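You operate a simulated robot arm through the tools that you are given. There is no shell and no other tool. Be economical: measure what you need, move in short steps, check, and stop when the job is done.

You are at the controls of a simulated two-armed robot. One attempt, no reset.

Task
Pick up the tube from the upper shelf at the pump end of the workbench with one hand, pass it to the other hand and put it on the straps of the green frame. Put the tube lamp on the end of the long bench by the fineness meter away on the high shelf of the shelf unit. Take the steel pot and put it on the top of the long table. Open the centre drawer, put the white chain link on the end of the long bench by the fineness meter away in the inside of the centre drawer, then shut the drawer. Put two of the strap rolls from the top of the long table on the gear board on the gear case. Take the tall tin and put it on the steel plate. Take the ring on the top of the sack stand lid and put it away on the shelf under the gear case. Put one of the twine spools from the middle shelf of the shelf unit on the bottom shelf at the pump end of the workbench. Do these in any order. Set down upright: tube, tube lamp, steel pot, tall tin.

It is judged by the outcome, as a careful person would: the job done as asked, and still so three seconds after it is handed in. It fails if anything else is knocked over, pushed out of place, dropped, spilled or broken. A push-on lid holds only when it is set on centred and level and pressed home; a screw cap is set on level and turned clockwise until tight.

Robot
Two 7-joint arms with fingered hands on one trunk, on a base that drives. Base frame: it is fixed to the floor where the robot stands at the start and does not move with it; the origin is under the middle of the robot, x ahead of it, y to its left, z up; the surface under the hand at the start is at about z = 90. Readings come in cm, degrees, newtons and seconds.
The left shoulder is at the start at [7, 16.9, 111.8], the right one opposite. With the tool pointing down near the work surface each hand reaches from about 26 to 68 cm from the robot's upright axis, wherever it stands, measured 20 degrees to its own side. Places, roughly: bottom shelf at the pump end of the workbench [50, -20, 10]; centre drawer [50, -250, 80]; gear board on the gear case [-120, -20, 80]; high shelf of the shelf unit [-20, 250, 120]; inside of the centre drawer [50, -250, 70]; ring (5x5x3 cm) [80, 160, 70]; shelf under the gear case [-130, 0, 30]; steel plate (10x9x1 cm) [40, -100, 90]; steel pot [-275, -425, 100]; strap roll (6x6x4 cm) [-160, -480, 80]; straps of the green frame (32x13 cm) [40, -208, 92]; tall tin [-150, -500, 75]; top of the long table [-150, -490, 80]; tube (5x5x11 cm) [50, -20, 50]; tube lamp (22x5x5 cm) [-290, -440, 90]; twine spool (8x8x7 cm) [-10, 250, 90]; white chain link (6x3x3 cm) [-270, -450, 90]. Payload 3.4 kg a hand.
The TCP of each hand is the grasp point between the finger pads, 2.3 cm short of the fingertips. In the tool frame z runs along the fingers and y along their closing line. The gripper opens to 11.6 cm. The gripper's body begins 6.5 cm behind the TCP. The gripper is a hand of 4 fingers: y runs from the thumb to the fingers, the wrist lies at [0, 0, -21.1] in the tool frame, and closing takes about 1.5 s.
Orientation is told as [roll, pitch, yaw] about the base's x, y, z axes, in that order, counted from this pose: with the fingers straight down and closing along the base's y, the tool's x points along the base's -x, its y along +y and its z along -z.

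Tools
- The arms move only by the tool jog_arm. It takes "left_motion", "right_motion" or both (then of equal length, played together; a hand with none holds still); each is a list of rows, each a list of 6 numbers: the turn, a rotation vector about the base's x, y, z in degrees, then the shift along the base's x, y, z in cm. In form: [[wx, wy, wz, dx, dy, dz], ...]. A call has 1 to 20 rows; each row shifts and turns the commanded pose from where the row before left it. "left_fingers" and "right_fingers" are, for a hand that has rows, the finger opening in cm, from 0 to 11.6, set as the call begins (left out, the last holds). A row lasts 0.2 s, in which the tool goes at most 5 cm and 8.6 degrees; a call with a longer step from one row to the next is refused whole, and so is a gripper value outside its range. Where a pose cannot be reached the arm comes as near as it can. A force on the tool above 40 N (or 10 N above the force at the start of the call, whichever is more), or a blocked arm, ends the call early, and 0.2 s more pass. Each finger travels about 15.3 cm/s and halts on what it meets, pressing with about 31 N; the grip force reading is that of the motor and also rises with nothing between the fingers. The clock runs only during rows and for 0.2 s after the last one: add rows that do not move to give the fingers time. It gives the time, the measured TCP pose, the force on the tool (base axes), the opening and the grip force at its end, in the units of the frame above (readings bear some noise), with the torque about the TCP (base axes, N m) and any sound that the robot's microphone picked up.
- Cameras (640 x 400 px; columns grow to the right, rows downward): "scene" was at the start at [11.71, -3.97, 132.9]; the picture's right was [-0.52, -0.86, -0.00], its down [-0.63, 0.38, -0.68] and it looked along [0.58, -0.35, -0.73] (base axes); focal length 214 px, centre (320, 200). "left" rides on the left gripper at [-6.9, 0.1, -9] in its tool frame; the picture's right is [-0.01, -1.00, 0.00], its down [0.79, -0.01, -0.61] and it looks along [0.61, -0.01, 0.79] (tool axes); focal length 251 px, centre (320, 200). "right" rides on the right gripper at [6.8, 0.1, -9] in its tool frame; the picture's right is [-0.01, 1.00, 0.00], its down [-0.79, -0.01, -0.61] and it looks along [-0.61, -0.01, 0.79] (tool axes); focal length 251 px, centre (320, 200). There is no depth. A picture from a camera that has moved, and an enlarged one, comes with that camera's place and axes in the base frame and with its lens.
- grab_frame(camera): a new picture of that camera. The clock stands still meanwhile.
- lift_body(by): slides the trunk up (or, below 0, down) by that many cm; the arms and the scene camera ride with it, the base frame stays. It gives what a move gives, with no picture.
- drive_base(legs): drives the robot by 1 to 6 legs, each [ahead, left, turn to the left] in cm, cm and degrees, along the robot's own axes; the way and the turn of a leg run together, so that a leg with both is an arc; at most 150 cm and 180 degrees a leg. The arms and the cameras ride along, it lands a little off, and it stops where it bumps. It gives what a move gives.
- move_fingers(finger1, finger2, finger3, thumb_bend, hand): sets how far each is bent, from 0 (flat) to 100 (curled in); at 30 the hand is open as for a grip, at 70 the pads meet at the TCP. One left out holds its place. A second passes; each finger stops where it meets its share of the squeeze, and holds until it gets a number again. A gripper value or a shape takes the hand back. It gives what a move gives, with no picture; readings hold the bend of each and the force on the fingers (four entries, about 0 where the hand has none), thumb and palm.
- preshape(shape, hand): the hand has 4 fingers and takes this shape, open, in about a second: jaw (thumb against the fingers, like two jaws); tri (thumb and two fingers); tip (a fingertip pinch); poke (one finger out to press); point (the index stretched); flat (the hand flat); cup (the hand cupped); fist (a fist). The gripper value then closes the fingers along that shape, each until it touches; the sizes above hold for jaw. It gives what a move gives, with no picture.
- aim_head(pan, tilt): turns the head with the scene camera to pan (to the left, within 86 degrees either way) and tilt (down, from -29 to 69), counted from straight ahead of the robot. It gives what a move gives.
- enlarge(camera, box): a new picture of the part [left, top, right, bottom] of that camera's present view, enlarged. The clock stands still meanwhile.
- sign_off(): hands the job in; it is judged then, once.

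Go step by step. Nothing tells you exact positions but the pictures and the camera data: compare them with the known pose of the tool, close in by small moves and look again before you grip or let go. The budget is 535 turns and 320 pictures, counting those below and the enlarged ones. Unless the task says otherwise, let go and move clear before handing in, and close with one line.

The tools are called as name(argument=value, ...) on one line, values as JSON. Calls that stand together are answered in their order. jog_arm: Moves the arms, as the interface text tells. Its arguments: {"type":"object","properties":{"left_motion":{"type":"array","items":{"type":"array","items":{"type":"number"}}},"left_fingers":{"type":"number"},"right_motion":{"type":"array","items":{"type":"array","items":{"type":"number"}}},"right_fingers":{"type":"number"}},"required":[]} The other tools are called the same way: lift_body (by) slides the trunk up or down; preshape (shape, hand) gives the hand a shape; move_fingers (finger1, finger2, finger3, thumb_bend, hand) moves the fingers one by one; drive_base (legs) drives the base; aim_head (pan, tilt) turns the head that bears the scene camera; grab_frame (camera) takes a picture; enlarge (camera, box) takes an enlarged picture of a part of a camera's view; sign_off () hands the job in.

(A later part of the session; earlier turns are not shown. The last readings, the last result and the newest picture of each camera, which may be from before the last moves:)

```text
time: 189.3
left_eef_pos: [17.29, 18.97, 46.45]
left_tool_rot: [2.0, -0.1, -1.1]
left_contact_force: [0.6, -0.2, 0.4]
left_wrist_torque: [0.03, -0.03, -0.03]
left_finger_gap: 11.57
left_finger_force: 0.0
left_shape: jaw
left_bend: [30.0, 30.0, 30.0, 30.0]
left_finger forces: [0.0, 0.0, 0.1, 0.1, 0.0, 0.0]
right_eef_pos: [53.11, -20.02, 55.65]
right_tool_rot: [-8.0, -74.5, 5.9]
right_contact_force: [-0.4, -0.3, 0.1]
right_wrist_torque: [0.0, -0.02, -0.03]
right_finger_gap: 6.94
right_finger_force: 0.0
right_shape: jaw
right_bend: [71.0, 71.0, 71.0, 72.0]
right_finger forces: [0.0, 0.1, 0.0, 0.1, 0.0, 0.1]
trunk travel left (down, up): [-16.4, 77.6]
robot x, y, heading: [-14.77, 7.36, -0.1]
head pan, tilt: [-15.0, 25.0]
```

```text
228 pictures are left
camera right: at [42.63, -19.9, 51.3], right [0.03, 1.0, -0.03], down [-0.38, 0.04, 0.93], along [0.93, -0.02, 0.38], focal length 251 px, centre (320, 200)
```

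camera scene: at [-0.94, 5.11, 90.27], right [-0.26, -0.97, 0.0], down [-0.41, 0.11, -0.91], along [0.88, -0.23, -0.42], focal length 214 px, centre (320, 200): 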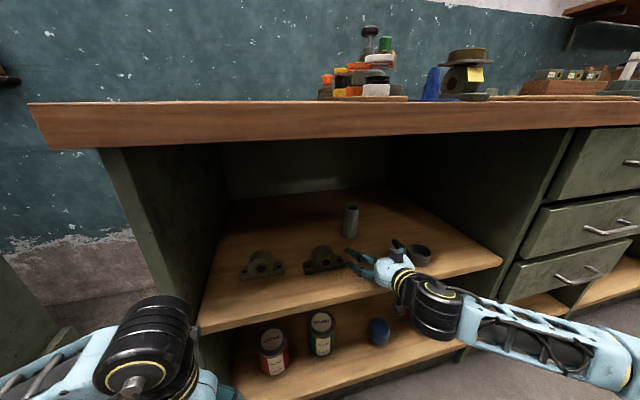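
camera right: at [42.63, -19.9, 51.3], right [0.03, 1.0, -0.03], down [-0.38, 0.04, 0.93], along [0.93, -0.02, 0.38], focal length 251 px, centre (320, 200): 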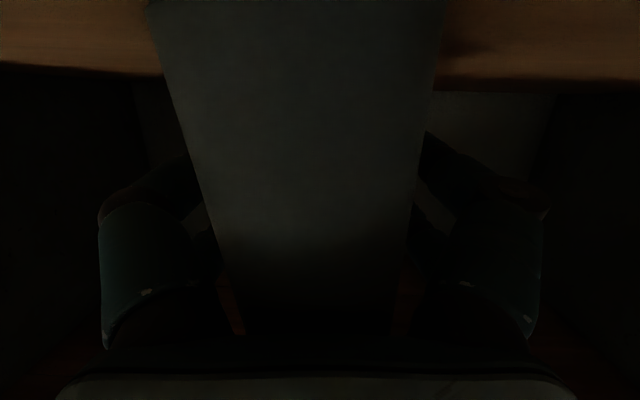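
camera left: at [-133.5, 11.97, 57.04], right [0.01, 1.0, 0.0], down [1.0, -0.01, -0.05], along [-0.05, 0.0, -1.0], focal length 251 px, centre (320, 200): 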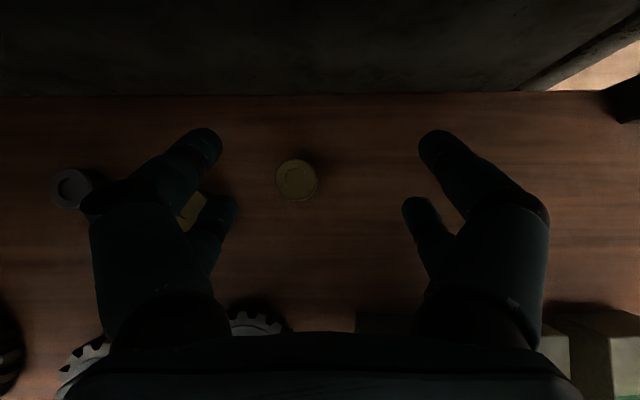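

jog_arm(right_motion=[[0, 0, 0, 0, 0, 0], [0, 0, 0, 0, 0, 0], [0, 0, 0, 0, 0, 0], [0, 0, 0, -1.5, 0, 0], [0, 0, 0, -2, 0, 0], [0, 0, 0, 0, 0, 0]], right_fingers=11.6)

grab_frame(camera="right")

enlarge(camera="scene", box=[290, 160, 450, 280])

```text
time: 190.7
left_eef_pos: [17.26, 18.85, 46.53]
left_tool_rot: [1.9, 0.0, -1.2]
left_contact_force: [0.5, 0.2, -0.8]
left_wrist_torque: [-0.03, -0.02, 0.0]
left_finger_gap: 11.59
left_finger_force: 0.0
left_shape: jaw
left_bend: [30.0, 30.0, 30.0, 30.0]
left_finger forces: [0.0, 0.1, 0.0, 0.0, 0.1, 0.1]
right_eef_pos: [49.44, -20.05, 55.65]
right_tool_rot: [-8.0, -74.5, 5.8]
right_contact_force: [-0.1, -0.2, 0.5]
right_wrist_torque: [0.02, 0.0, 0.02]
right_finger_gap: 11.59
right_finger_force: 0.0
right_shape: jaw
right_bend: [30.0, 30.0, 30.0, 30.0]
right_finger forces: [0.1, 0.0, 0.0, 0.0, 0.0, 0.0]
trunk travel left (down, up): [-16.4, 77.6]
robot x, y, heading: [-14.56, 7.16, -0.2]
head pan, tilt: [-15.0, 25.0]
```

```text
227 pictures are left
camera right: at [39.11, -19.9, 51.34], right [0.03, 1.0, -0.03], down [-0.38, 0.04, 0.93], along [0.93, -0.02, 0.38], focal length 251 px, centre (320, 200)
```

right: 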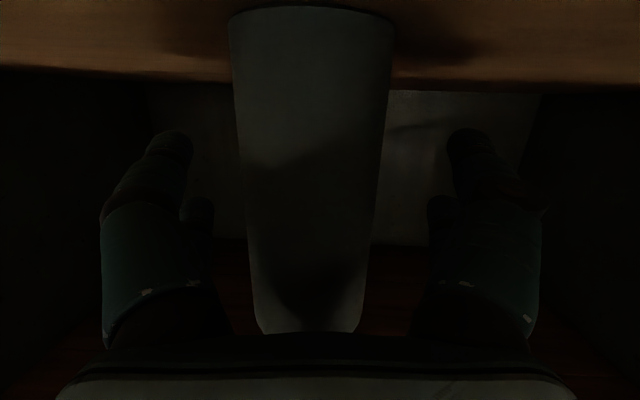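

```text
3.33 times, centred on (370, 220) of scene
camera zoom: at [-0.96, 5.05, 90.27], right [-0.26, -0.97, 0.0], down [-0.41, 0.11, -0.91], along [0.87, -0.24, -0.42], focal length 715 px, centre (153, 133)
```

zoom: 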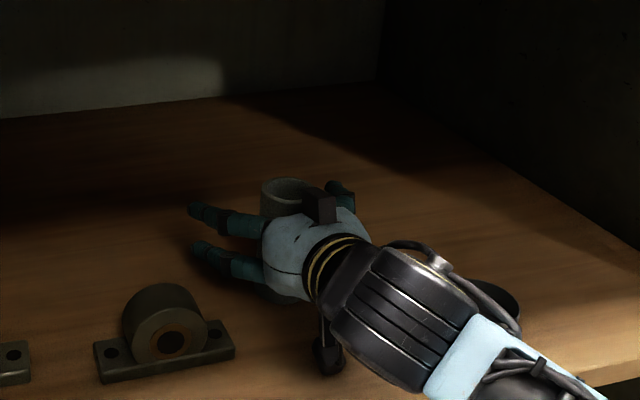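

Pads curl in past the TCP, so I want the tube ~2 cm beyond it. Back 2 cm and close.

jog_arm(right_motion=[[0, 0, 0, -2, 0.1, 0], [0, 0, 0, 0, 0, 0]])

jog_arm(right_motion=[[0, 0, 0, 0, 0, 0], [0, 0, 0, 0, 0, 0], [0, 0, 0, 0, 0, 0], [0, 0, 0, 0, 0, 0], [0, 0, 0, 0, 0, 0], [0, 0, 0, 0, 0, 0]], right_fingers=4.5)

grab_frame(camera="right")

```text
time: 191.3
left_eef_pos: [17.2, 18.85, 46.44]
left_tool_rot: [2.0, 0.1, -1.1]
left_contact_force: [-0.5, 0.3, -1.0]
left_wrist_torque: [-0.02, 0.02, 0.02]
left_finger_gap: 11.6
left_finger_force: 0.0
left_shape: jaw
left_bend: [30.0, 30.0, 30.0, 30.0]
left_finger forces: [0.0, 0.1, 0.0, 0.0, 0.1, 0.0]
right_eef_pos: [47.49, -20.02, 55.58]
right_tool_rot: [-8.1, -74.6, 5.9]
right_contact_force: [-0.1, -0.1, 0.1]
right_wrist_torque: [0.01, 0.04, -0.01]
right_finger_gap: 11.6
right_finger_force: 0.0
right_shape: jaw
right_bend: [30.0, 30.0, 30.0, 30.0]
right_finger forces: [0.1, 0.1, 0.0, 0.0, 0.0, 0.0]
trunk travel left (down, up): [-16.4, 77.6]
robot x, y, heading: [-14.43, 7.3, -0.1]
head pan, tilt: [-15.0, 25.0]
```

```text
time: 192.7
left_eef_pos: [17.25, 18.79, 46.54]
left_tool_rot: [2.0, 0.1, -1.1]
left_contact_force: [0.0, -0.1, 0.2]
left_wrist_torque: [0.01, 0.01, -0.01]
left_finger_gap: 11.58
left_finger_force: 0.0
left_shape: jaw
left_bend: [30.0, 30.0, 30.0, 30.0]
left_finger forces: [0.0, 0.0, 0.0, 0.0, 0.0, 0.0]
right_eef_pos: [47.47, -20.03, 55.53]
right_tool_rot: [-8.0, -74.6, 6.0]
right_contact_force: [-0.4, -0.3, 0.2]
right_wrist_torque: [-0.01, -0.01, -0.02]
right_finger_gap: 4.55
right_finger_force: 0.0
right_shape: jaw
right_bend: [73.0, 73.0, 73.0, 77.0]
right_finger forces: [0.0, 0.0, 0.1, 0.1, 0.1, 0.0]
trunk travel left (down, up): [-16.4, 77.6]
robot x, y, heading: [-14.25, 7.61, -0.1]
head pan, tilt: [-15.0, 25.0]
```

```text
225 pictures are left
camera right: at [37.15, -19.87, 51.33], right [0.03, 1.0, -0.03], down [-0.38, 0.04, 0.93], along [0.93, -0.02, 0.38], focal length 251 px, centre (320, 200)
```

right: 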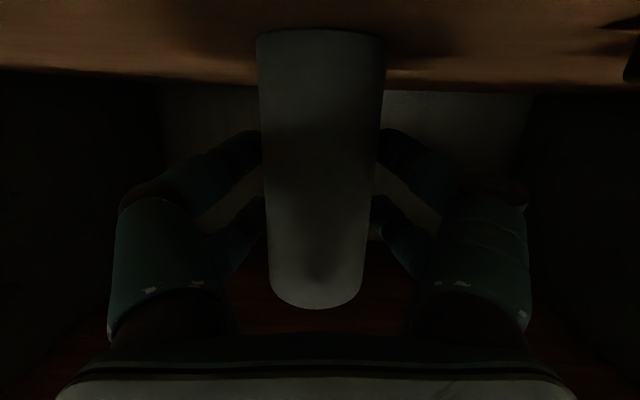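

jog_arm(right_motion=[[0, 0, 0, 0, 0, 0], [0, 0, 0, 0, 0, 0], [0, 0, 0, 0, 0, 0], [0, 0, 0, 0, 0, 0], [0, 0, 0, 0, 0, 0]], right_fingers=0)

grab_frame(camera="right")

```text
time: 193.9
left_eef_pos: [17.32, 18.88, 46.55]
left_tool_rot: [2.0, 0.0, -1.1]
left_contact_force: [-1.2, -0.1, 0.3]
left_wrist_torque: [0.01, 0.01, 0.03]
left_finger_gap: 11.6
left_finger_force: 0.1
left_shape: jaw
left_bend: [30.0, 30.0, 30.0, 30.0]
left_finger forces: [0.0, 0.0, 0.0, 0.0, 0.0, 0.0]
right_eef_pos: [47.51, -20.13, 55.41]
right_tool_rot: [-8.0, -74.7, 5.9]
right_contact_force: [0.7, -0.4, -0.1]
right_wrist_torque: [0.04, 0.02, -0.05]
right_finger_gap: 3.53
right_finger_force: 30.7
right_shape: jaw
right_bend: [74.0, 74.0, 74.0, 78.0]
right_finger forces: [26.0, 27.4, 27.4, 0.0, 25.9, 0.0]
trunk travel left (down, up): [-16.4, 77.6]
robot x, y, heading: [-14.41, 7.36, 0.1]
head pan, tilt: [-15.0, 25.0]
```

```text
224 pictures are left
camera right: at [37.15, -19.87, 51.34], right [0.03, 1.0, -0.03], down [-0.38, 0.04, 0.93], along [0.93, -0.02, 0.38], focal length 251 px, centre (320, 200)
```

right: 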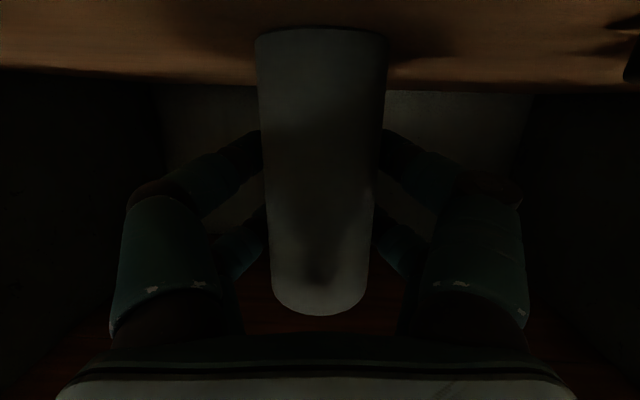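

Firm four-finger grip on the tube. Lift and back out.

jog_arm(right_motion=[[0, 0, 0, 0, 0, 2], [0, 0, 0, 0, 0, 2], [0, 0, 0, 0, 0, 2], [0, 0, 0, 0, 0, 0]])

drive_base(legs=[[-30, 0, 0]])

grab_frame(camera="scene")

grab_frame(camera="right")

```text
time: 194.9
left_eef_pos: [17.23, 18.87, 46.52]
left_tool_rot: [2.0, -0.1, -1.1]
left_contact_force: [0.4, 0.2, 0.3]
left_wrist_torque: [-0.01, -0.01, 0.01]
left_finger_gap: 11.6
left_finger_force: 0.1
left_shape: jaw
left_bend: [30.0, 30.0, 30.0, 30.0]
left_finger forces: [0.0, 0.0, 0.1, 0.0, 0.0, 0.0]
right_eef_pos: [47.51, -20.01, 61.69]
right_tool_rot: [-8.0, -74.7, 5.9]
right_contact_force: [0.2, 0.6, -0.5]
right_wrist_torque: [-0.03, -0.03, 0.0]
right_finger_gap: 3.49
right_finger_force: 30.9
right_shape: jaw
right_bend: [74.0, 74.0, 74.0, 78.0]
right_finger forces: [26.0, 27.3, 27.2, 0.0, 25.4, 0.0]
trunk travel left (down, up): [-16.4, 77.6]
robot x, y, heading: [-14.83, 7.3, 0.0]
head pan, tilt: [-15.0, 25.0]
```

```text
time: 197.0
left_eef_pos: [-12.45, 19.02, 46.47]
left_tool_rot: [2.0, 0.0, -1.3]
left_contact_force: [0.3, 0.2, 1.2]
left_wrist_torque: [0.04, 0.02, -0.02]
left_finger_gap: 11.6
left_finger_force: 0.1
left_shape: jaw
left_bend: [30.0, 30.0, 30.0, 30.0]
left_finger forces: [0.0, 0.0, 0.0, 0.0, 0.0, 0.1]
right_eef_pos: [17.74, -19.98, 61.58]
right_tool_rot: [-7.9, -74.5, 5.8]
right_contact_force: [-0.2, -0.1, -0.1]
right_wrist_torque: [0.0, -0.02, 0.03]
right_finger_gap: 3.53
right_finger_force: 30.7
right_shape: jaw
right_bend: [74.0, 74.0, 74.0, 78.0]
right_finger forces: [25.8, 27.4, 27.3, 0.0, 25.4, 0.0]
trunk travel left (down, up): [-16.4, 77.6]
robot x, y, heading: [-44.24, 7.42, -0.5]
head pan, tilt: [-15.0, 25.0]
```

```text
223 pictures are left
camera scene: at [-30.76, 5.12, 90.27], right [-0.26, -0.97, 0.0], down [-0.41, 0.11, -0.91], along [0.87, -0.24, -0.42], focal length 214 px, centre (320, 200)
```

scene: 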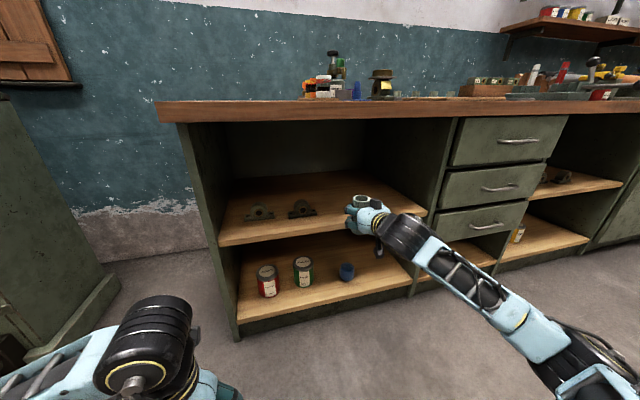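

```text
222 pictures are left
camera right: at [7.36, -19.8, 57.32], right [0.04, 1.0, -0.03], down [-0.38, 0.04, 0.93], along [0.93, -0.02, 0.38], focal length 251 px, centre (320, 200)
```

right: 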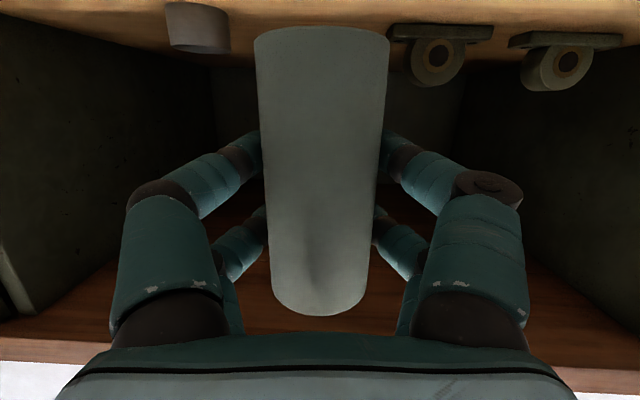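

Tube held upright. Raise the trunk and bring the right hand to the middle for the handover.

lift_body(by=25)

jog_arm(right_motion=[[0, 0, 0, -2.5, 2.5, -2], [0, 0, 0, -2.5, 2.5, -2], [0, 0, 0, -2.5, 2.5, -2], [0, 0, 0, -2.5, 2.5, -2], [0, 0, 0, -2.5, 2.5, -2], [0, 0, 0, -2.5, 2.5, -2], [0, 0, 0, 0, 0, 0]])

aim_head(pan=0, tilt=40)

grab_frame(camera="scene")

grab_frame(camera="left")

```text
time: 199.6
left_eef_pos: [-12.5, 19.0, 71.53]
left_tool_rot: [2.0, 0.0, -1.2]
left_contact_force: [-0.1, -0.6, -0.4]
left_wrist_torque: [0.0, -0.01, -0.02]
left_finger_gap: 11.6
left_finger_force: 0.0
left_shape: jaw
left_bend: [30.0, 30.0, 30.0, 30.0]
left_finger forces: [0.0, 0.0, 0.0, 0.1, 0.0, 0.0]
right_eef_pos: [17.68, -19.89, 86.67]
right_tool_rot: [-7.9, -74.6, 5.8]
right_contact_force: [0.9, 0.8, 0.4]
right_wrist_torque: [-0.02, 0.01, 0.03]
right_finger_gap: 3.54
right_finger_force: 30.8
right_shape: jaw
right_bend: [74.0, 74.0, 74.0, 78.0]
right_finger forces: [26.0, 27.2, 27.4, 0.0, 25.4, 0.1]
trunk travel left (down, up): [-41.4, 52.6]
robot x, y, heading: [-44.67, 7.57, -0.0]
head pan, tilt: [-15.0, 25.0]
```

```text
time: 201.2
left_eef_pos: [-12.52, 19.07, 71.66]
left_tool_rot: [2.0, 0.1, -1.1]
left_contact_force: [0.6, -0.1, 0.4]
left_wrist_torque: [0.03, -0.01, 0.01]
left_finger_gap: 11.6
left_finger_force: 0.1
left_shape: jaw
left_bend: [30.0, 30.0, 30.0, 30.0]
left_finger forces: [0.1, 0.0, 0.1, 0.1, 0.1, 0.0]
right_eef_pos: [2.53, -4.76, 74.66]
right_tool_rot: [-7.9, -74.6, 5.8]
right_contact_force: [0.0, -0.9, -0.3]
right_wrist_torque: [-0.01, -0.01, 0.02]
right_finger_gap: 3.4
right_finger_force: 31.0
right_shape: jaw
right_bend: [74.0, 74.0, 75.0, 78.0]
right_finger forces: [25.6, 26.4, 27.1, 0.0, 25.3, 0.0]
trunk travel left (down, up): [-41.4, 52.6]
robot x, y, heading: [-44.61, 7.5, -0.0]
head pan, tilt: [-15.0, 25.0]
```

```text
time: 201.9
left_eef_pos: [-12.38, 18.97, 71.5]
left_tool_rot: [2.0, -0.1, -1.2]
left_contact_force: [-0.1, -0.4, 0.0]
left_wrist_torque: [-0.03, -0.01, -0.02]
left_finger_gap: 11.57
left_finger_force: 0.1
left_shape: jaw
left_bend: [30.0, 30.0, 30.0, 30.0]
left_finger forces: [0.0, 0.0, 0.0, 0.0, 0.0, 0.0]
right_eef_pos: [2.54, -4.89, 74.78]
right_tool_rot: [-8.1, -74.5, 5.9]
right_contact_force: [-1.3, -0.4, 0.7]
right_wrist_torque: [0.02, -0.03, 0.02]
right_finger_gap: 3.42
right_finger_force: 31.0
right_shape: jaw
right_bend: [74.0, 74.0, 75.0, 78.0]
right_finger forces: [25.6, 26.4, 27.0, 0.0, 25.3, 0.0]
trunk travel left (down, up): [-41.4, 52.6]
robot x, y, heading: [-44.81, 6.93, -0.3]
head pan, tilt: [0.0, 40.0]
```

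```text
221 pictures are left
camera scene: at [-31.14, 7.5, 112.95], right [0.0, -1.0, 0.0], down [-0.64, 0.0, -0.77], along [0.77, 0.0, -0.64], focal length 214 px, centre (320, 200)
```

scene: 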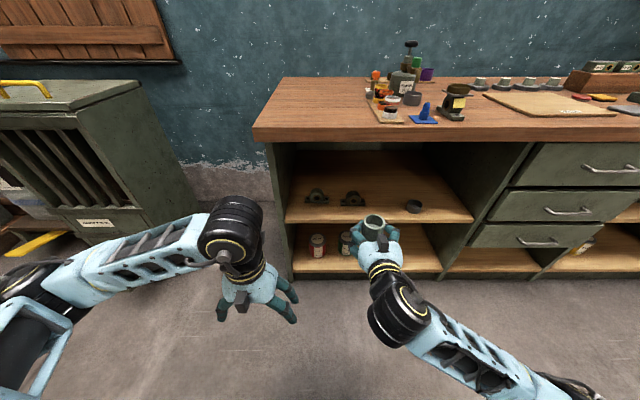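

```text
220 pictures are left
camera left: at [-5.69, 18.69, 80.49], right [-0.01, -1.0, -0.03], down [-0.8, -0.01, 0.61], along [-0.61, 0.03, -0.8], focal length 251 px, centre (320, 200)
```

left: 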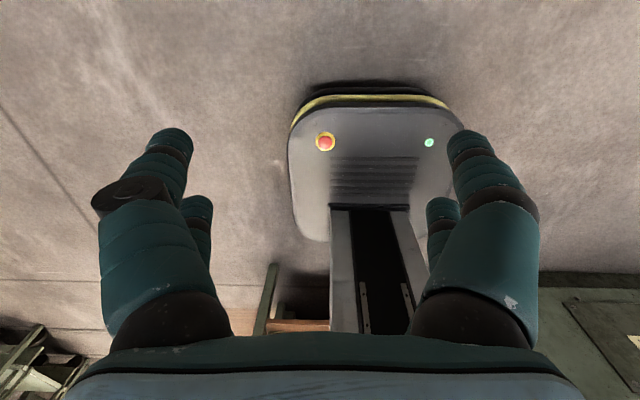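

Move the left hand above the tube top.

jog_arm(left_motion=[[0, 0, 0, 0, 0, 5], [0, 0, 0, 0, 0, 5], [0, 0, 0, 0, 0, 5], [0, 0, 0, 0, 0, 5], [-1, 0, 0.5, 2.1, -3.4, 0], [-1, 0, 0.6, 2.1, -3.4, 0], [0, 0, 0, 2.1, -3.4, 0], [0, 0, 0, 2.1, -3.4, 0], [0, 0, 0, 2.1, -3.4, 0], [0, 0, 0, 2.1, -3.4, 0], [0, 0, 0, 2.1, -3.4, 0], [0, 0, 0, 0, 0, 0]])

grab_frame(camera="left")

grab_frame(camera="scene")

```text
time: 204.5
left_eef_pos: [2.45, -4.13, 91.53]
left_tool_rot: [-0.5, -0.1, 0.5]
left_contact_force: [-0.3, 1.4, -0.6]
left_wrist_torque: [0.0, 0.0, -0.02]
left_finger_gap: 11.59
left_finger_force: 0.1
left_shape: jaw
left_bend: [30.0, 30.0, 30.0, 30.0]
left_finger forces: [0.0, 0.0, 0.0, 0.0, 0.1, 0.0]
right_eef_pos: [2.62, -4.64, 74.74]
right_tool_rot: [-8.2, -74.6, 6.1]
right_contact_force: [0.8, 0.4, -0.1]
right_wrist_torque: [0.01, -0.02, -0.03]
right_finger_gap: 3.39
right_finger_force: 31.4
right_shape: jaw
right_bend: [74.0, 75.0, 75.0, 78.0]
right_finger forces: [25.5, 26.3, 27.2, 0.0, 25.3, 0.1]
trunk travel left (down, up): [-41.4, 52.6]
robot x, y, heading: [-44.37, 7.42, -0.3]
head pan, tilt: [0.0, 40.0]
```

```text
219 pictures are left
camera left: at [9.31, -3.84, 100.56], right [0.02, -1.0, 0.01], down [-0.8, -0.01, 0.61], along [-0.61, -0.02, -0.8], focal length 251 px, centre (320, 200)
```

left: 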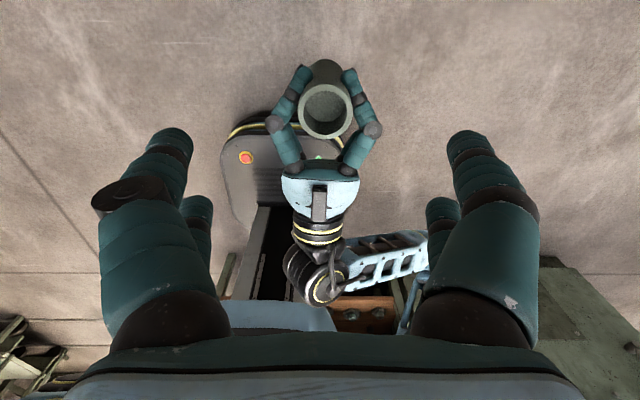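

```text
218 pictures are left
camera scene: at [-31.09, 7.61, 112.93], right [0.0, -1.0, 0.0], down [-0.64, 0.0, -0.77], along [0.77, 0.0, -0.64], focal length 214 px, centre (320, 200)
```

scene: 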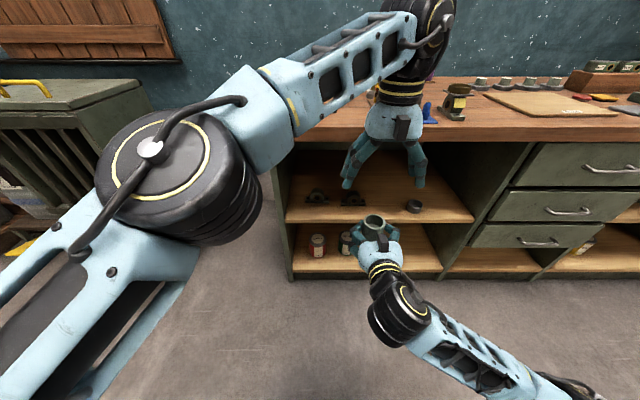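

Tube top at about (2.3,-4.6,79.2). Position the left hand (x≈1.0) and descend to z≈79.2, above the right fingers.

jog_arm(left_motion=[[0, 0, 0, -1.4, -0.5, -3], [0, 0, 0, 0, 0, -3], [0, 0, 0, 0, 0, -3], [0, 0, 0, 0, 0, 0]])

grab_frame(camera="left")

```text
time: 205.5
left_eef_pos: [0.73, -5.11, 82.34]
left_tool_rot: [0.1, -0.1, -0.2]
left_contact_force: [0.0, 0.1, 0.5]
left_wrist_torque: [0.03, 0.0, -0.01]
left_finger_gap: 11.61
left_finger_force: 0.0
left_shape: jaw
left_bend: [30.0, 30.0, 30.0, 30.0]
left_finger forces: [0.1, 0.0, 0.0, 0.1, 0.1, 0.0]
right_eef_pos: [2.62, -4.84, 74.62]
right_tool_rot: [-8.0, -74.6, 5.8]
right_contact_force: [-0.1, 0.3, -0.6]
right_wrist_torque: [0.0, -0.03, 0.0]
right_finger_gap: 3.43
right_finger_force: 31.0
right_shape: jaw
right_bend: [74.0, 75.0, 75.0, 78.0]
right_finger forces: [25.4, 26.4, 27.2, 0.0, 25.4, 0.1]
trunk travel left (down, up): [-41.4, 52.6]
robot x, y, heading: [-44.42, 7.26, -0.1]
head pan, tilt: [0.0, 40.0]
```

```text
217 pictures are left
camera left: at [7.54, -5.04, 91.35], right [0.01, -1.0, 0.0], down [-0.8, -0.01, 0.61], along [-0.61, 0.0, -0.8], focal length 251 px, centre (320, 200)
```

left: 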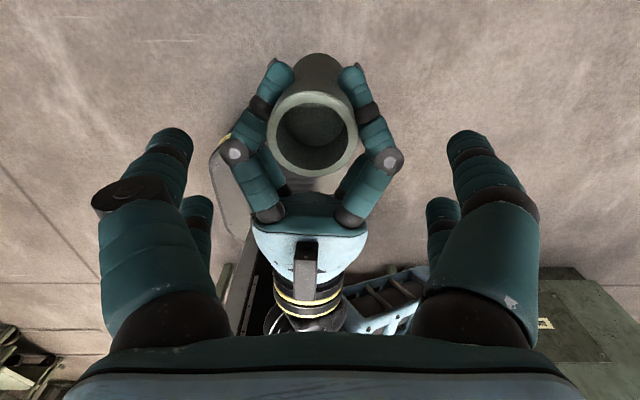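

jog_arm(left_motion=[[0, 0, 0, 0.2, 0.45, -1.5], [0, 0, 0, 0, 0, -1.5], [0, 0, 0, 0, 0, 0]])

jog_arm(left_motion=[[0, 0, 0, 0, 0, 0], [0, 0, 0, 0, 0, 0], [0, 0, 0, 0, 0, 0], [0, 0, 0, 0, 0, 0], [0, 0, 0, 0, 0, 0]], left_fingers=5.5)

grab_frame(camera="left")

```text
time: 206.3
left_eef_pos: [0.97, -4.78, 79.38]
left_tool_rot: [0.0, -0.1, -0.1]
left_contact_force: [0.1, 0.4, -0.1]
left_wrist_torque: [-0.01, -0.01, 0.01]
left_finger_gap: 11.57
left_finger_force: 0.1
left_shape: jaw
left_bend: [30.0, 30.0, 30.0, 30.0]
left_finger forces: [0.0, 0.0, 0.0, 0.0, 0.0, 0.0]
right_eef_pos: [2.53, -4.89, 74.62]
right_tool_rot: [-8.0, -74.5, 5.8]
right_contact_force: [0.5, 0.4, -0.5]
right_wrist_torque: [0.0, -0.03, -0.01]
right_finger_gap: 3.39
right_finger_force: 31.4
right_shape: jaw
right_bend: [74.0, 75.0, 75.0, 78.0]
right_finger forces: [25.4, 26.4, 27.0, 0.0, 25.3, 0.0]
trunk travel left (down, up): [-41.4, 52.6]
robot x, y, heading: [-44.7, 7.67, -0.2]
head pan, tilt: [0.0, 40.0]
```

```text
time: 207.5
left_eef_pos: [0.94, -4.83, 79.48]
left_tool_rot: [0.0, -0.1, -0.1]
left_contact_force: [-1.1, -2.5, 0.2]
left_wrist_torque: [0.0, -0.07, -0.01]
left_finger_gap: 7.24
left_finger_force: 0.1
left_shape: jaw
left_bend: [72.0, 63.0, 63.0, 73.0]
left_finger forces: [0.0, 0.1, 0.1, 0.1, 0.0, 0.1]
right_eef_pos: [2.55, -4.92, 74.77]
right_tool_rot: [-8.1, -74.5, 5.9]
right_contact_force: [-0.2, 1.7, -0.6]
right_wrist_torque: [-0.08, 0.07, -0.02]
right_finger_gap: 3.37
right_finger_force: 30.9
right_shape: jaw
right_bend: [74.0, 74.0, 75.0, 78.0]
right_finger forces: [26.4, 32.4, 32.6, 0.0, 25.1, 0.1]
trunk travel left (down, up): [-41.4, 52.6]
robot x, y, heading: [-44.5, 7.53, -0.4]
head pan, tilt: [0.0, 40.0]
```

```text
216 pictures are left
camera left: at [7.81, -4.62, 88.38], right [0.01, -1.0, 0.0], down [-0.8, -0.01, 0.61], along [-0.61, -0.01, -0.8], focal length 251 px, centre (320, 200)
```

left: 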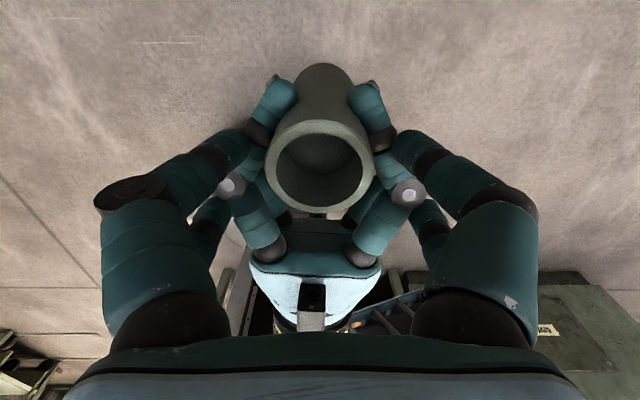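

The rear left fingers meet the right knuckles. I'll reopen, shift so the front pair (finger 1 + thumb) straddles the tube axis, and pinch with just those two.

jog_arm(left_motion=[[0, 0, 0, 0, 0, 0], [0, 0, 0, 0, 0, 0], [0, 0, 0, 0, 0, 0], [0, 0, 0, 0, 0, 0], [0, 0, 0, -1.2, 0.1, 0], [0, 0, 0, 0, 0, 0]], left_fingers=11.6)

move_fingers(hand="left", finger1=70, thumb_bend=70)

grab_frame(camera="left")

```text
time: 208.9
left_eef_pos: [-0.27, -4.73, 79.44]
left_tool_rot: [-0.1, 0.0, 0.0]
left_contact_force: [0.2, 0.4, -0.8]
left_wrist_torque: [-0.03, -0.03, 0.01]
left_finger_gap: 11.59
left_finger_force: 0.0
left_shape: jaw
left_bend: [30.0, 30.0, 30.0, 30.0]
left_finger forces: [0.1, 0.1, 0.0, 0.1, 0.1, 0.1]
right_eef_pos: [2.58, -4.91, 74.69]
right_tool_rot: [-8.0, -74.6, 5.8]
right_contact_force: [0.1, -0.7, -0.8]
right_wrist_torque: [-0.01, 0.05, -0.01]
right_finger_gap: 3.4
right_finger_force: 31.1
right_shape: jaw
right_bend: [74.0, 75.0, 75.0, 78.0]
right_finger forces: [26.2, 28.0, 29.7, 0.0, 25.3, 0.0]
trunk travel left (down, up): [-41.4, 52.6]
robot x, y, heading: [-44.4, 7.44, -0.2]
head pan, tilt: [0.0, 40.0]
```

```text
time: 209.9
left_eef_pos: [-0.27, -4.8, 79.52]
left_tool_rot: [-0.1, 0.0, -0.2]
left_contact_force: [9.4, -19.6, 7.0]
left_wrist_torque: [-0.38, -0.32, -0.26]
left_finger_gap: 8.61
left_finger_force: 0.0
left_shape: fingers
left_bend: [39.0, 30.0, 30.0, 47.0]
left_finger forces: [0.0, 0.1, 0.0, 0.0, 0.0, 0.1]
right_eef_pos: [2.61, -4.82, 74.54]
right_tool_rot: [-7.8, -74.5, 6.0]
right_contact_force: [-9.2, 19.9, -8.4]
right_wrist_torque: [-0.6, -0.32, -0.29]
right_finger_gap: 3.34
right_finger_force: 30.8
right_shape: jaw
right_bend: [74.0, 74.0, 74.0, 79.0]
right_finger forces: [29.6, 31.0, 38.9, 0.0, 24.6, 0.0]
trunk travel left (down, up): [-41.4, 52.6]
robot x, y, heading: [-44.9, 7.19, -0.1]
head pan, tilt: [0.0, 40.0]
```

```text
215 pictures are left
camera left: at [6.63, -4.57, 88.47], right [0.01, -1.0, 0.0], down [-0.8, -0.01, 0.61], along [-0.61, -0.01, -0.8], focal length 251 px, centre (320, 200)
```

left: 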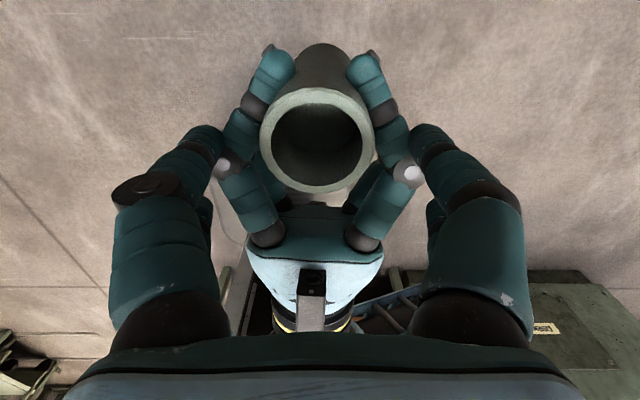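

The right fingers sit too high on the tube for this. I'll retreat the left hand, set the tube at the bench's front edge, and regrip it lower with the right hand before passing it.

jog_arm(left_motion=[[0, 0, 0, 0, 0, 0], [0, 0, 0, 0, 0, 0], [0, 0, 0, 0, 0, 0], [0, 0, 0, 0, 0, 5], [0, 0, 0, 0, 0, 5], [0, 0, 0, 0, 0, 5], [0, 0, 0, 0, 5, 5], [0, 0, 0, 0, 5, 0], [0, 0, 0, 0, 5, 0], [0, 0, 0, 0, 5, 0], [0, 0, 0, 0, 0, 0]], left_fingers=11.6)

lift_body(by=30)

grab_frame(camera="right")

grab_frame(camera="scene")

```text
refused: row 7 steps farther than a row can; nothing moved
```

```text
time: 212.9
left_eef_pos: [-0.21, -4.71, 109.48]
left_tool_rot: [0.0, -0.1, -0.2]
left_contact_force: [12.5, -18.5, 12.1]
left_wrist_torque: [-0.4, -0.46, -0.33]
left_finger_gap: 8.63
left_finger_force: 0.2
left_shape: fingers
left_bend: [39.0, 30.0, 30.0, 47.0]
left_finger forces: [0.0, 0.0, 0.0, 0.0, 0.0, 0.1]
right_eef_pos: [2.58, -4.78, 104.61]
right_tool_rot: [-8.0, -74.7, 5.7]
right_contact_force: [-12.2, 19.3, -11.9]
right_wrist_torque: [-0.58, -0.49, -0.16]
right_finger_gap: 3.32
right_finger_force: 31.3
right_shape: jaw
right_bend: [74.0, 74.0, 74.0, 79.0]
right_finger forces: [29.6, 30.8, 38.8, 0.1, 24.6, 0.0]
trunk travel left (down, up): [-71.4, 22.6]
robot x, y, heading: [-44.54, 7.69, -0.4]
head pan, tilt: [0.0, 40.0]
```

```text
214 pictures are left
camera right: at [-7.86, -4.72, 100.34], right [0.03, 1.0, -0.03], down [-0.37, 0.04, 0.93], along [0.93, -0.02, 0.38], focal length 251 px, centre (320, 200)
```

right: 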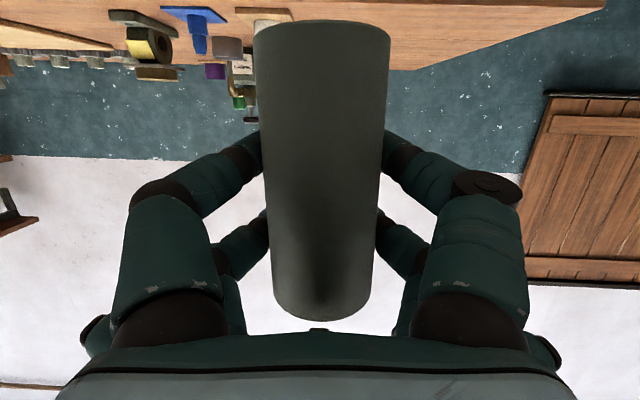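

```text
213 pictures are left
camera scene: at [-31.12, 7.5, 142.93], right [0.0, -1.0, 0.0], down [-0.64, 0.0, -0.77], along [0.77, 0.0, -0.64], focal length 214 px, centre (320, 200)
```

scene: 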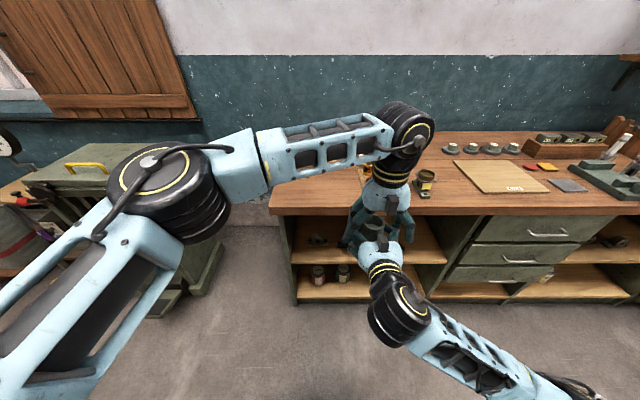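

jog_arm(left_motion=[[0, 0, 0, 0, 0, 0], [0, 0, 0, 0, 0, 0], [0, 0, 0, 0, 0, 0], [0, 0, 0, 0, 0, 4], [0, 0, 0, 0, 0, 4], [0, 0, 0, 0, 0, 4], [0, 0, 0, 0, 4, 0], [0, 0, 0, -2, 4, 0], [0, 0, 0, -2, 4, 0], [0, 0, 0, -2, 4, 0], [0, 0, 0, -2, 4, 0], [0, 0, 0, -2, 4, 0], [0, 0, 0, 0, 0, 0]], left_fingers=11.6)

aim_head(pan=0, tilt=50)

grab_frame(camera="scene")

```text
time: 215.7
left_eef_pos: [-10.04, 19.35, 121.45]
left_tool_rot: [-0.1, 0.0, -0.1]
left_contact_force: [-0.5, 1.0, -0.5]
left_wrist_torque: [-0.02, -0.03, -0.01]
left_finger_gap: 11.57
left_finger_force: 0.0
left_shape: jaw
left_bend: [30.0, 30.0, 30.0, 30.0]
left_finger forces: [0.0, 0.0, 0.0, 0.0, 0.0, 0.0]
right_eef_pos: [2.58, -4.92, 104.61]
right_tool_rot: [-7.8, -74.6, 5.6]
right_contact_force: [0.6, 0.9, 1.0]
right_wrist_torque: [0.01, 0.01, 0.01]
right_finger_gap: 3.34
right_finger_force: 31.3
right_shape: jaw
right_bend: [74.0, 74.0, 74.0, 79.0]
right_finger forces: [27.3, 28.8, 31.0, 0.1, 26.0, 0.0]
trunk travel left (down, up): [-71.4, 22.6]
robot x, y, heading: [-44.42, 7.74, -0.4]
head pan, tilt: [0.0, 40.0]
```

```text
time: 216.4
left_eef_pos: [-9.96, 19.5, 121.4]
left_tool_rot: [0.1, -0.1, -0.1]
left_contact_force: [-0.2, 0.4, -0.1]
left_wrist_torque: [0.0, -0.03, 0.0]
left_finger_gap: 11.6
left_finger_force: 0.0
left_shape: jaw
left_bend: [30.0, 30.0, 30.0, 30.0]
left_finger forces: [0.0, 0.1, 0.0, 0.0, 0.0, 0.0]
right_eef_pos: [2.54, -4.9, 104.66]
right_tool_rot: [-8.0, -74.6, 5.8]
right_contact_force: [0.3, 0.6, 0.4]
right_wrist_torque: [0.04, 0.01, 0.01]
right_finger_gap: 3.36
right_finger_force: 30.9
right_shape: jaw
right_bend: [74.0, 74.0, 74.0, 79.0]
right_finger forces: [27.3, 28.8, 31.2, 0.0, 26.1, 0.1]
trunk travel left (down, up): [-71.4, 22.6]
robot x, y, heading: [-44.72, 7.63, -0.3]
head pan, tilt: [0.0, 50.0]
```

```text
212 pictures are left
camera scene: at [-31.93, 7.5, 141.53], right [0.0, -1.0, 0.0], down [-0.77, 0.0, -0.64], along [0.64, 0.0, -0.77], focal length 214 px, centre (320, 200)
```

scene: 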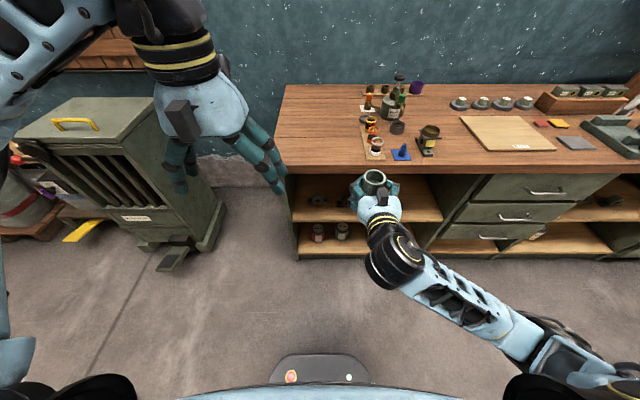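

Carry the tube over to the bench's free front-left edge at about (33,6).

drive_base(legs=[[28, 11, 0]])

grab_frame(camera="scene")

grab_frame(camera="right")

```text
time: 218.5
left_eef_pos: [18.25, 30.42, 121.52]
left_tool_rot: [0.0, -0.1, -0.1]
left_contact_force: [0.2, 0.5, -0.1]
left_wrist_torque: [-0.02, 0.01, 0.0]
left_finger_gap: 11.57
left_finger_force: 0.1
left_shape: jaw
left_bend: [30.0, 30.0, 30.0, 30.0]
left_finger forces: [0.1, 0.0, 0.0, 0.1, 0.0, 0.0]
right_eef_pos: [30.84, 6.08, 104.63]
right_tool_rot: [-8.0, -74.8, 5.7]
right_contact_force: [0.0, 0.2, 0.1]
right_wrist_torque: [-0.04, 0.03, 0.02]
right_finger_gap: 3.35
right_finger_force: 30.7
right_shape: jaw
right_bend: [74.0, 74.0, 74.0, 79.0]
right_finger forces: [27.3, 28.8, 31.1, 0.0, 26.0, 0.0]
trunk travel left (down, up): [-71.4, 22.6]
robot x, y, heading: [-16.23, 18.25, -0.2]
head pan, tilt: [0.0, 50.0]
```

```text
211 pictures are left
camera scene: at [-3.71, 18.4, 141.53], right [0.0, -1.0, 0.0], down [-0.77, 0.0, -0.64], along [0.64, 0.0, -0.77], focal length 214 px, centre (320, 200)
```

scene: 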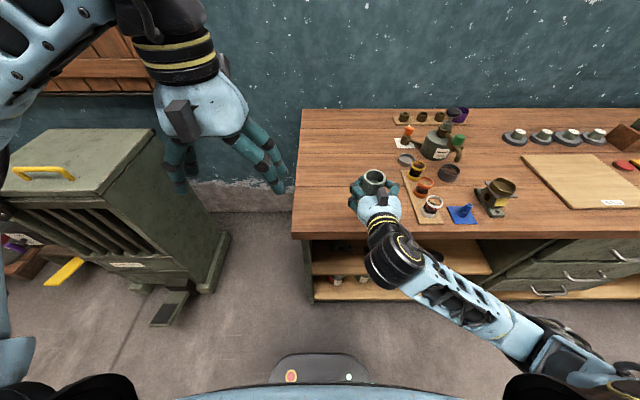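

```text
210 pictures are left
camera right: at [20.38, 6.14, 100.38], right [0.04, 1.0, -0.03], down [-0.38, 0.04, 0.93], along [0.93, -0.02, 0.38], focal length 251 px, centre (320, 200)
```

right: 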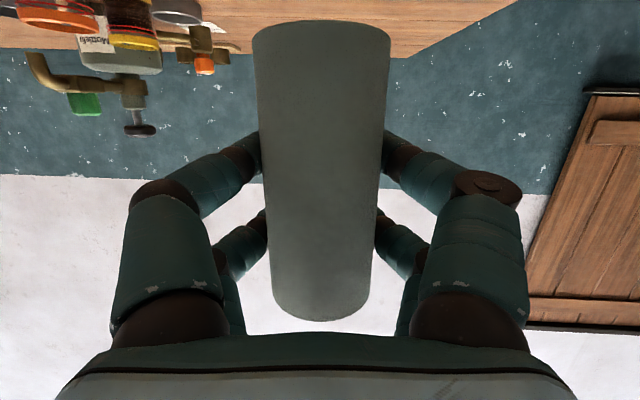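

jog_arm(right_motion=[[0, 0, 0, 3, 0, 0], [0, 0, 0, 0, 0, -4], [0, 0, 0, 0, 0, -3], [0, 0, 0, 0, 0, 0]])

jog_arm(right_motion=[[0, 0, 0, 0, 0, -0.6], [0, 0, 0, 0, 0, -0.6], [0, 0, 0, 0, 0, 0]])

grab_frame(camera="right")

```text
time: 219.5
left_eef_pos: [18.34, 30.46, 121.45]
left_tool_rot: [0.0, 0.0, -0.2]
left_contact_force: [0.2, 0.7, -0.7]
left_wrist_torque: [0.0, -0.01, -0.01]
left_finger_gap: 11.59
left_finger_force: 0.0
left_shape: jaw
left_bend: [30.0, 30.0, 30.0, 30.0]
left_finger forces: [0.0, 0.0, 0.0, 0.0, 0.1, 0.0]
right_eef_pos: [33.88, 5.91, 97.32]
right_tool_rot: [-8.0, -74.6, 5.8]
right_contact_force: [0.0, -0.5, -0.2]
right_wrist_torque: [0.01, 0.0, -0.03]
right_finger_gap: 3.35
right_finger_force: 31.1
right_shape: jaw
right_bend: [74.0, 75.0, 75.0, 79.0]
right_finger forces: [25.7, 28.4, 29.1, 0.0, 24.8, 0.1]
trunk travel left (down, up): [-71.4, 22.6]
robot x, y, heading: [-16.01, 18.17, -0.1]
head pan, tilt: [0.0, 50.0]
```

```text
time: 220.3
left_eef_pos: [18.36, 30.39, 121.43]
left_tool_rot: [0.0, -0.1, -0.1]
left_contact_force: [0.5, -0.1, -0.2]
left_wrist_torque: [0.01, 0.03, -0.01]
left_finger_gap: 11.59
left_finger_force: 0.1
left_shape: jaw
left_bend: [30.0, 30.0, 30.0, 30.0]
left_finger forces: [0.1, 0.0, 0.0, 0.1, 0.0, 0.0]
right_eef_pos: [33.9, 6.0, 96.29]
right_tool_rot: [-8.1, -74.5, 5.9]
right_contact_force: [0.1, 0.3, -0.4]
right_wrist_torque: [0.01, -0.03, -0.04]
right_finger_gap: 3.31
right_finger_force: 31.2
right_shape: jaw
right_bend: [74.0, 75.0, 75.0, 79.0]
right_finger forces: [25.7, 28.5, 29.1, 0.0, 24.7, 0.1]
trunk travel left (down, up): [-71.4, 22.6]
robot x, y, heading: [-16.37, 18.25, -0.0]
head pan, tilt: [0.0, 50.0]
```

```text
209 pictures are left
camera right: at [23.5, 6.07, 92.06], right [0.04, 1.0, -0.03], down [-0.38, 0.04, 0.93], along [0.93, -0.02, 0.38], focal length 251 px, centre (320, 200)
```

right: 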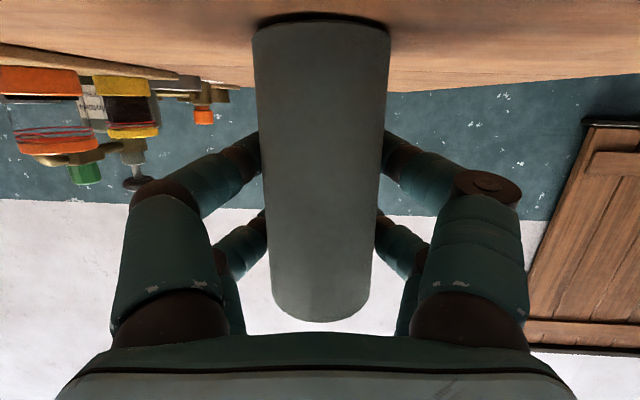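

jog_arm(right_motion=[[0, 0, 0, 0, 0, -0.4], [0, 0, 0, 0, 0, -0.4], [0, 0, 0, 0, 0, 0]])

```text
time: 221.1
left_eef_pos: [18.11, 30.39, 121.53]
left_tool_rot: [-0.1, -0.2, 0.0]
left_contact_force: [0.4, 0.0, 0.2]
left_wrist_torque: [-0.04, -0.03, -0.03]
left_finger_gap: 11.59
left_finger_force: 0.1
left_shape: jaw
left_bend: [30.0, 30.0, 30.0, 30.0]
left_finger forces: [0.0, 0.0, 0.0, 0.0, 0.0, 0.0]
right_eef_pos: [33.87, 5.95, 95.98]
right_tool_rot: [-8.0, -75.1, 5.6]
right_contact_force: [13.4, -4.1, 35.6]
right_wrist_torque: [0.24, -0.04, -0.06]
right_finger_gap: 3.35
right_finger_force: 31.2
right_shape: jaw
right_bend: [74.0, 75.0, 74.0, 79.0]
right_finger forces: [27.3, 30.4, 33.9, 0.0, 25.6, 0.1]
trunk travel left (down, up): [-71.4, 22.6]
robot x, y, heading: [-16.34, 18.35, -0.3]
head pan, tilt: [0.0, 50.0]
```

Tube stands on the bench. Loosen, level the hand to ~88° and slide down 1.6 cm, then regrip.

jog_arm(right_motion=[[0, 0, 0, 0, 0, 0.3], [0, 0, 0, 0, 0, 0], [0, 0, 0, 0, 0, 0], [0, 0, 0, 0, 0, 0]], right_fingers=9)

jog_arm(right_motion=[[0, -4.3, 0, 0, 0, -0.6], [0, -4.3, 0, 0, 0, -0.6], [0, -4.3, 0, 0, 0, -0.5], [0, 0, 0, 0, 0, 0]])

grab_frame(camera="right")

enlarge(camera="scene", box=[320, 140, 440, 220])

```text
time: 222.1
left_eef_pos: [18.39, 30.41, 121.47]
left_tool_rot: [0.0, -0.1, -0.1]
left_contact_force: [0.1, 0.1, 0.8]
left_wrist_torque: [0.03, -0.02, 0.03]
left_finger_gap: 11.61
left_finger_force: 0.0
left_shape: jaw
left_bend: [30.0, 30.0, 30.0, 30.0]
left_finger forces: [0.1, 0.0, 0.1, 0.0, 0.0, 0.0]
right_eef_pos: [33.89, 5.88, 95.82]
right_tool_rot: [-7.9, -74.5, 5.8]
right_contact_force: [1.2, -0.3, -0.3]
right_wrist_torque: [0.03, 0.02, -0.04]
right_finger_gap: 8.99
right_finger_force: 0.1
right_shape: jaw
right_bend: [61.0, 61.0, 61.0, 61.0]
right_finger forces: [0.0, 0.0, 0.0, 0.0, 0.0, 0.0]
trunk travel left (down, up): [-71.4, 22.6]
robot x, y, heading: [-15.99, 18.13, 0.1]
head pan, tilt: [0.0, 50.0]
```

```text
time: 223.1
left_eef_pos: [18.21, 30.41, 121.48]
left_tool_rot: [0.0, 0.0, -0.3]
left_contact_force: [0.3, 0.2, -0.1]
left_wrist_torque: [-0.03, -0.01, -0.02]
left_finger_gap: 11.57
left_finger_force: 0.1
left_shape: jaw
left_bend: [30.0, 30.0, 30.0, 30.0]
left_finger forces: [0.0, 0.0, 0.1, 0.0, 0.0, 0.0]
right_eef_pos: [33.73, 6.03, 94.23]
right_tool_rot: [-35.0, -87.2, 32.5]
right_contact_force: [0.1, -0.3, -0.8]
right_wrist_torque: [0.01, 0.0, 0.02]
right_finger_gap: 8.93
right_finger_force: 0.1
right_shape: jaw
right_bend: [61.0, 61.0, 61.0, 61.0]
right_finger forces: [0.0, 0.1, 0.0, 0.0, 0.1, 0.0]
trunk travel left (down, up): [-71.4, 22.6]
robot x, y, heading: [-15.9, 18.1, -0.4]
head pan, tilt: [0.0, 50.0]
```

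```text
208 pictures are left
camera right: at [24.64, 6.22, 87.73], right [0.04, 1.0, -0.02], down [-0.57, 0.04, 0.82], along [0.82, -0.02, 0.57], focal length 251 px, centre (320, 200)
```

right: 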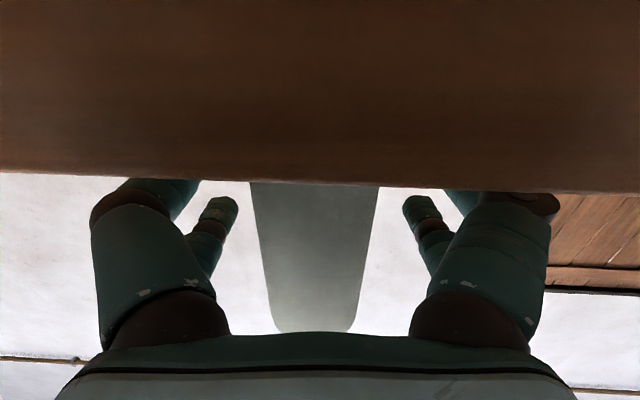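

```text
5.00 times, centred on (380, 180) of scene
camera zoom: at [-3.62, 18.43, 141.52], right [0.0, -1.0, 0.0], down [-0.77, 0.0, -0.64], along [0.64, 0.0, -0.77], focal length 1072 px, centre (20, 300)
```

zoom: 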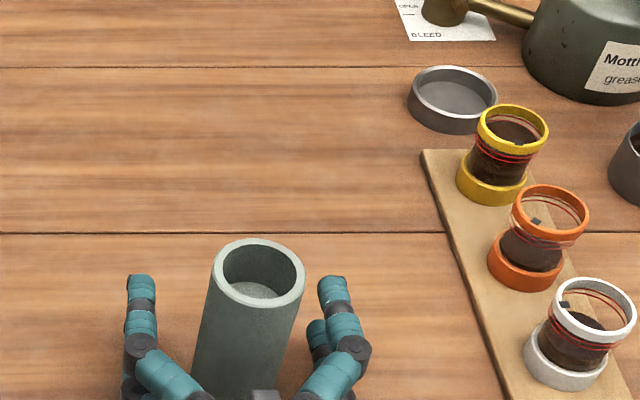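

jog_arm(right_motion=[[0, 0, 0, 0.1, 0, 0], [0, 0, 0, 0, 0, 0], [0, 0, 0, 0, 0, 0], [0, 0, 0, 0, 0, 0], [0, 0, 0, 0, 0, 0], [0, 0, 0, 0, 0, 0]], right_fingers=0)

enlarge(camera="scene", box=[320, 140, 440, 220])

```text
time: 224.5
left_eef_pos: [18.29, 30.37, 121.53]
left_tool_rot: [0.1, 0.0, -0.1]
left_contact_force: [0.4, 0.9, -0.8]
left_wrist_torque: [-0.04, 0.0, 0.04]
left_finger_gap: 11.57
left_finger_force: 0.1
left_shape: jaw
left_bend: [30.0, 30.0, 30.0, 30.0]
left_finger forces: [0.0, 0.0, 0.1, 0.0, 0.0, 0.0]
right_eef_pos: [33.98, 5.98, 94.23]
right_tool_rot: [-35.0, -87.3, 32.6]
right_contact_force: [1.6, -0.5, 3.5]
right_wrist_torque: [0.04, 0.07, 0.0]
right_finger_gap: 2.22
right_finger_force: 31.6
right_shape: jaw
right_bend: [76.0, 76.0, 76.0, 82.0]
right_finger forces: [31.0, 30.9, 31.2, 0.1, 29.7, 0.1]
trunk travel left (down, up): [-71.4, 22.6]
robot x, y, heading: [-16.06, 18.44, -0.2]
head pan, tilt: [0.0, 50.0]
```

```text
5.00 times, centred on (380, 180) of scene
camera zoom: at [-3.64, 18.43, 141.53], right [0.0, -1.0, 0.0], down [-0.77, 0.0, -0.64], along [0.64, 0.0, -0.77], focal length 1072 px, centre (20, 300)
```

zoom: 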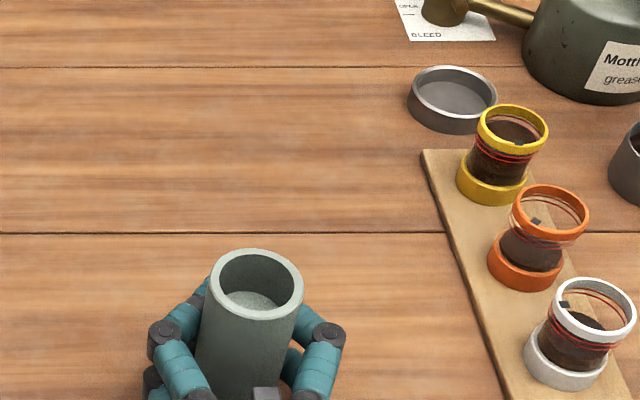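

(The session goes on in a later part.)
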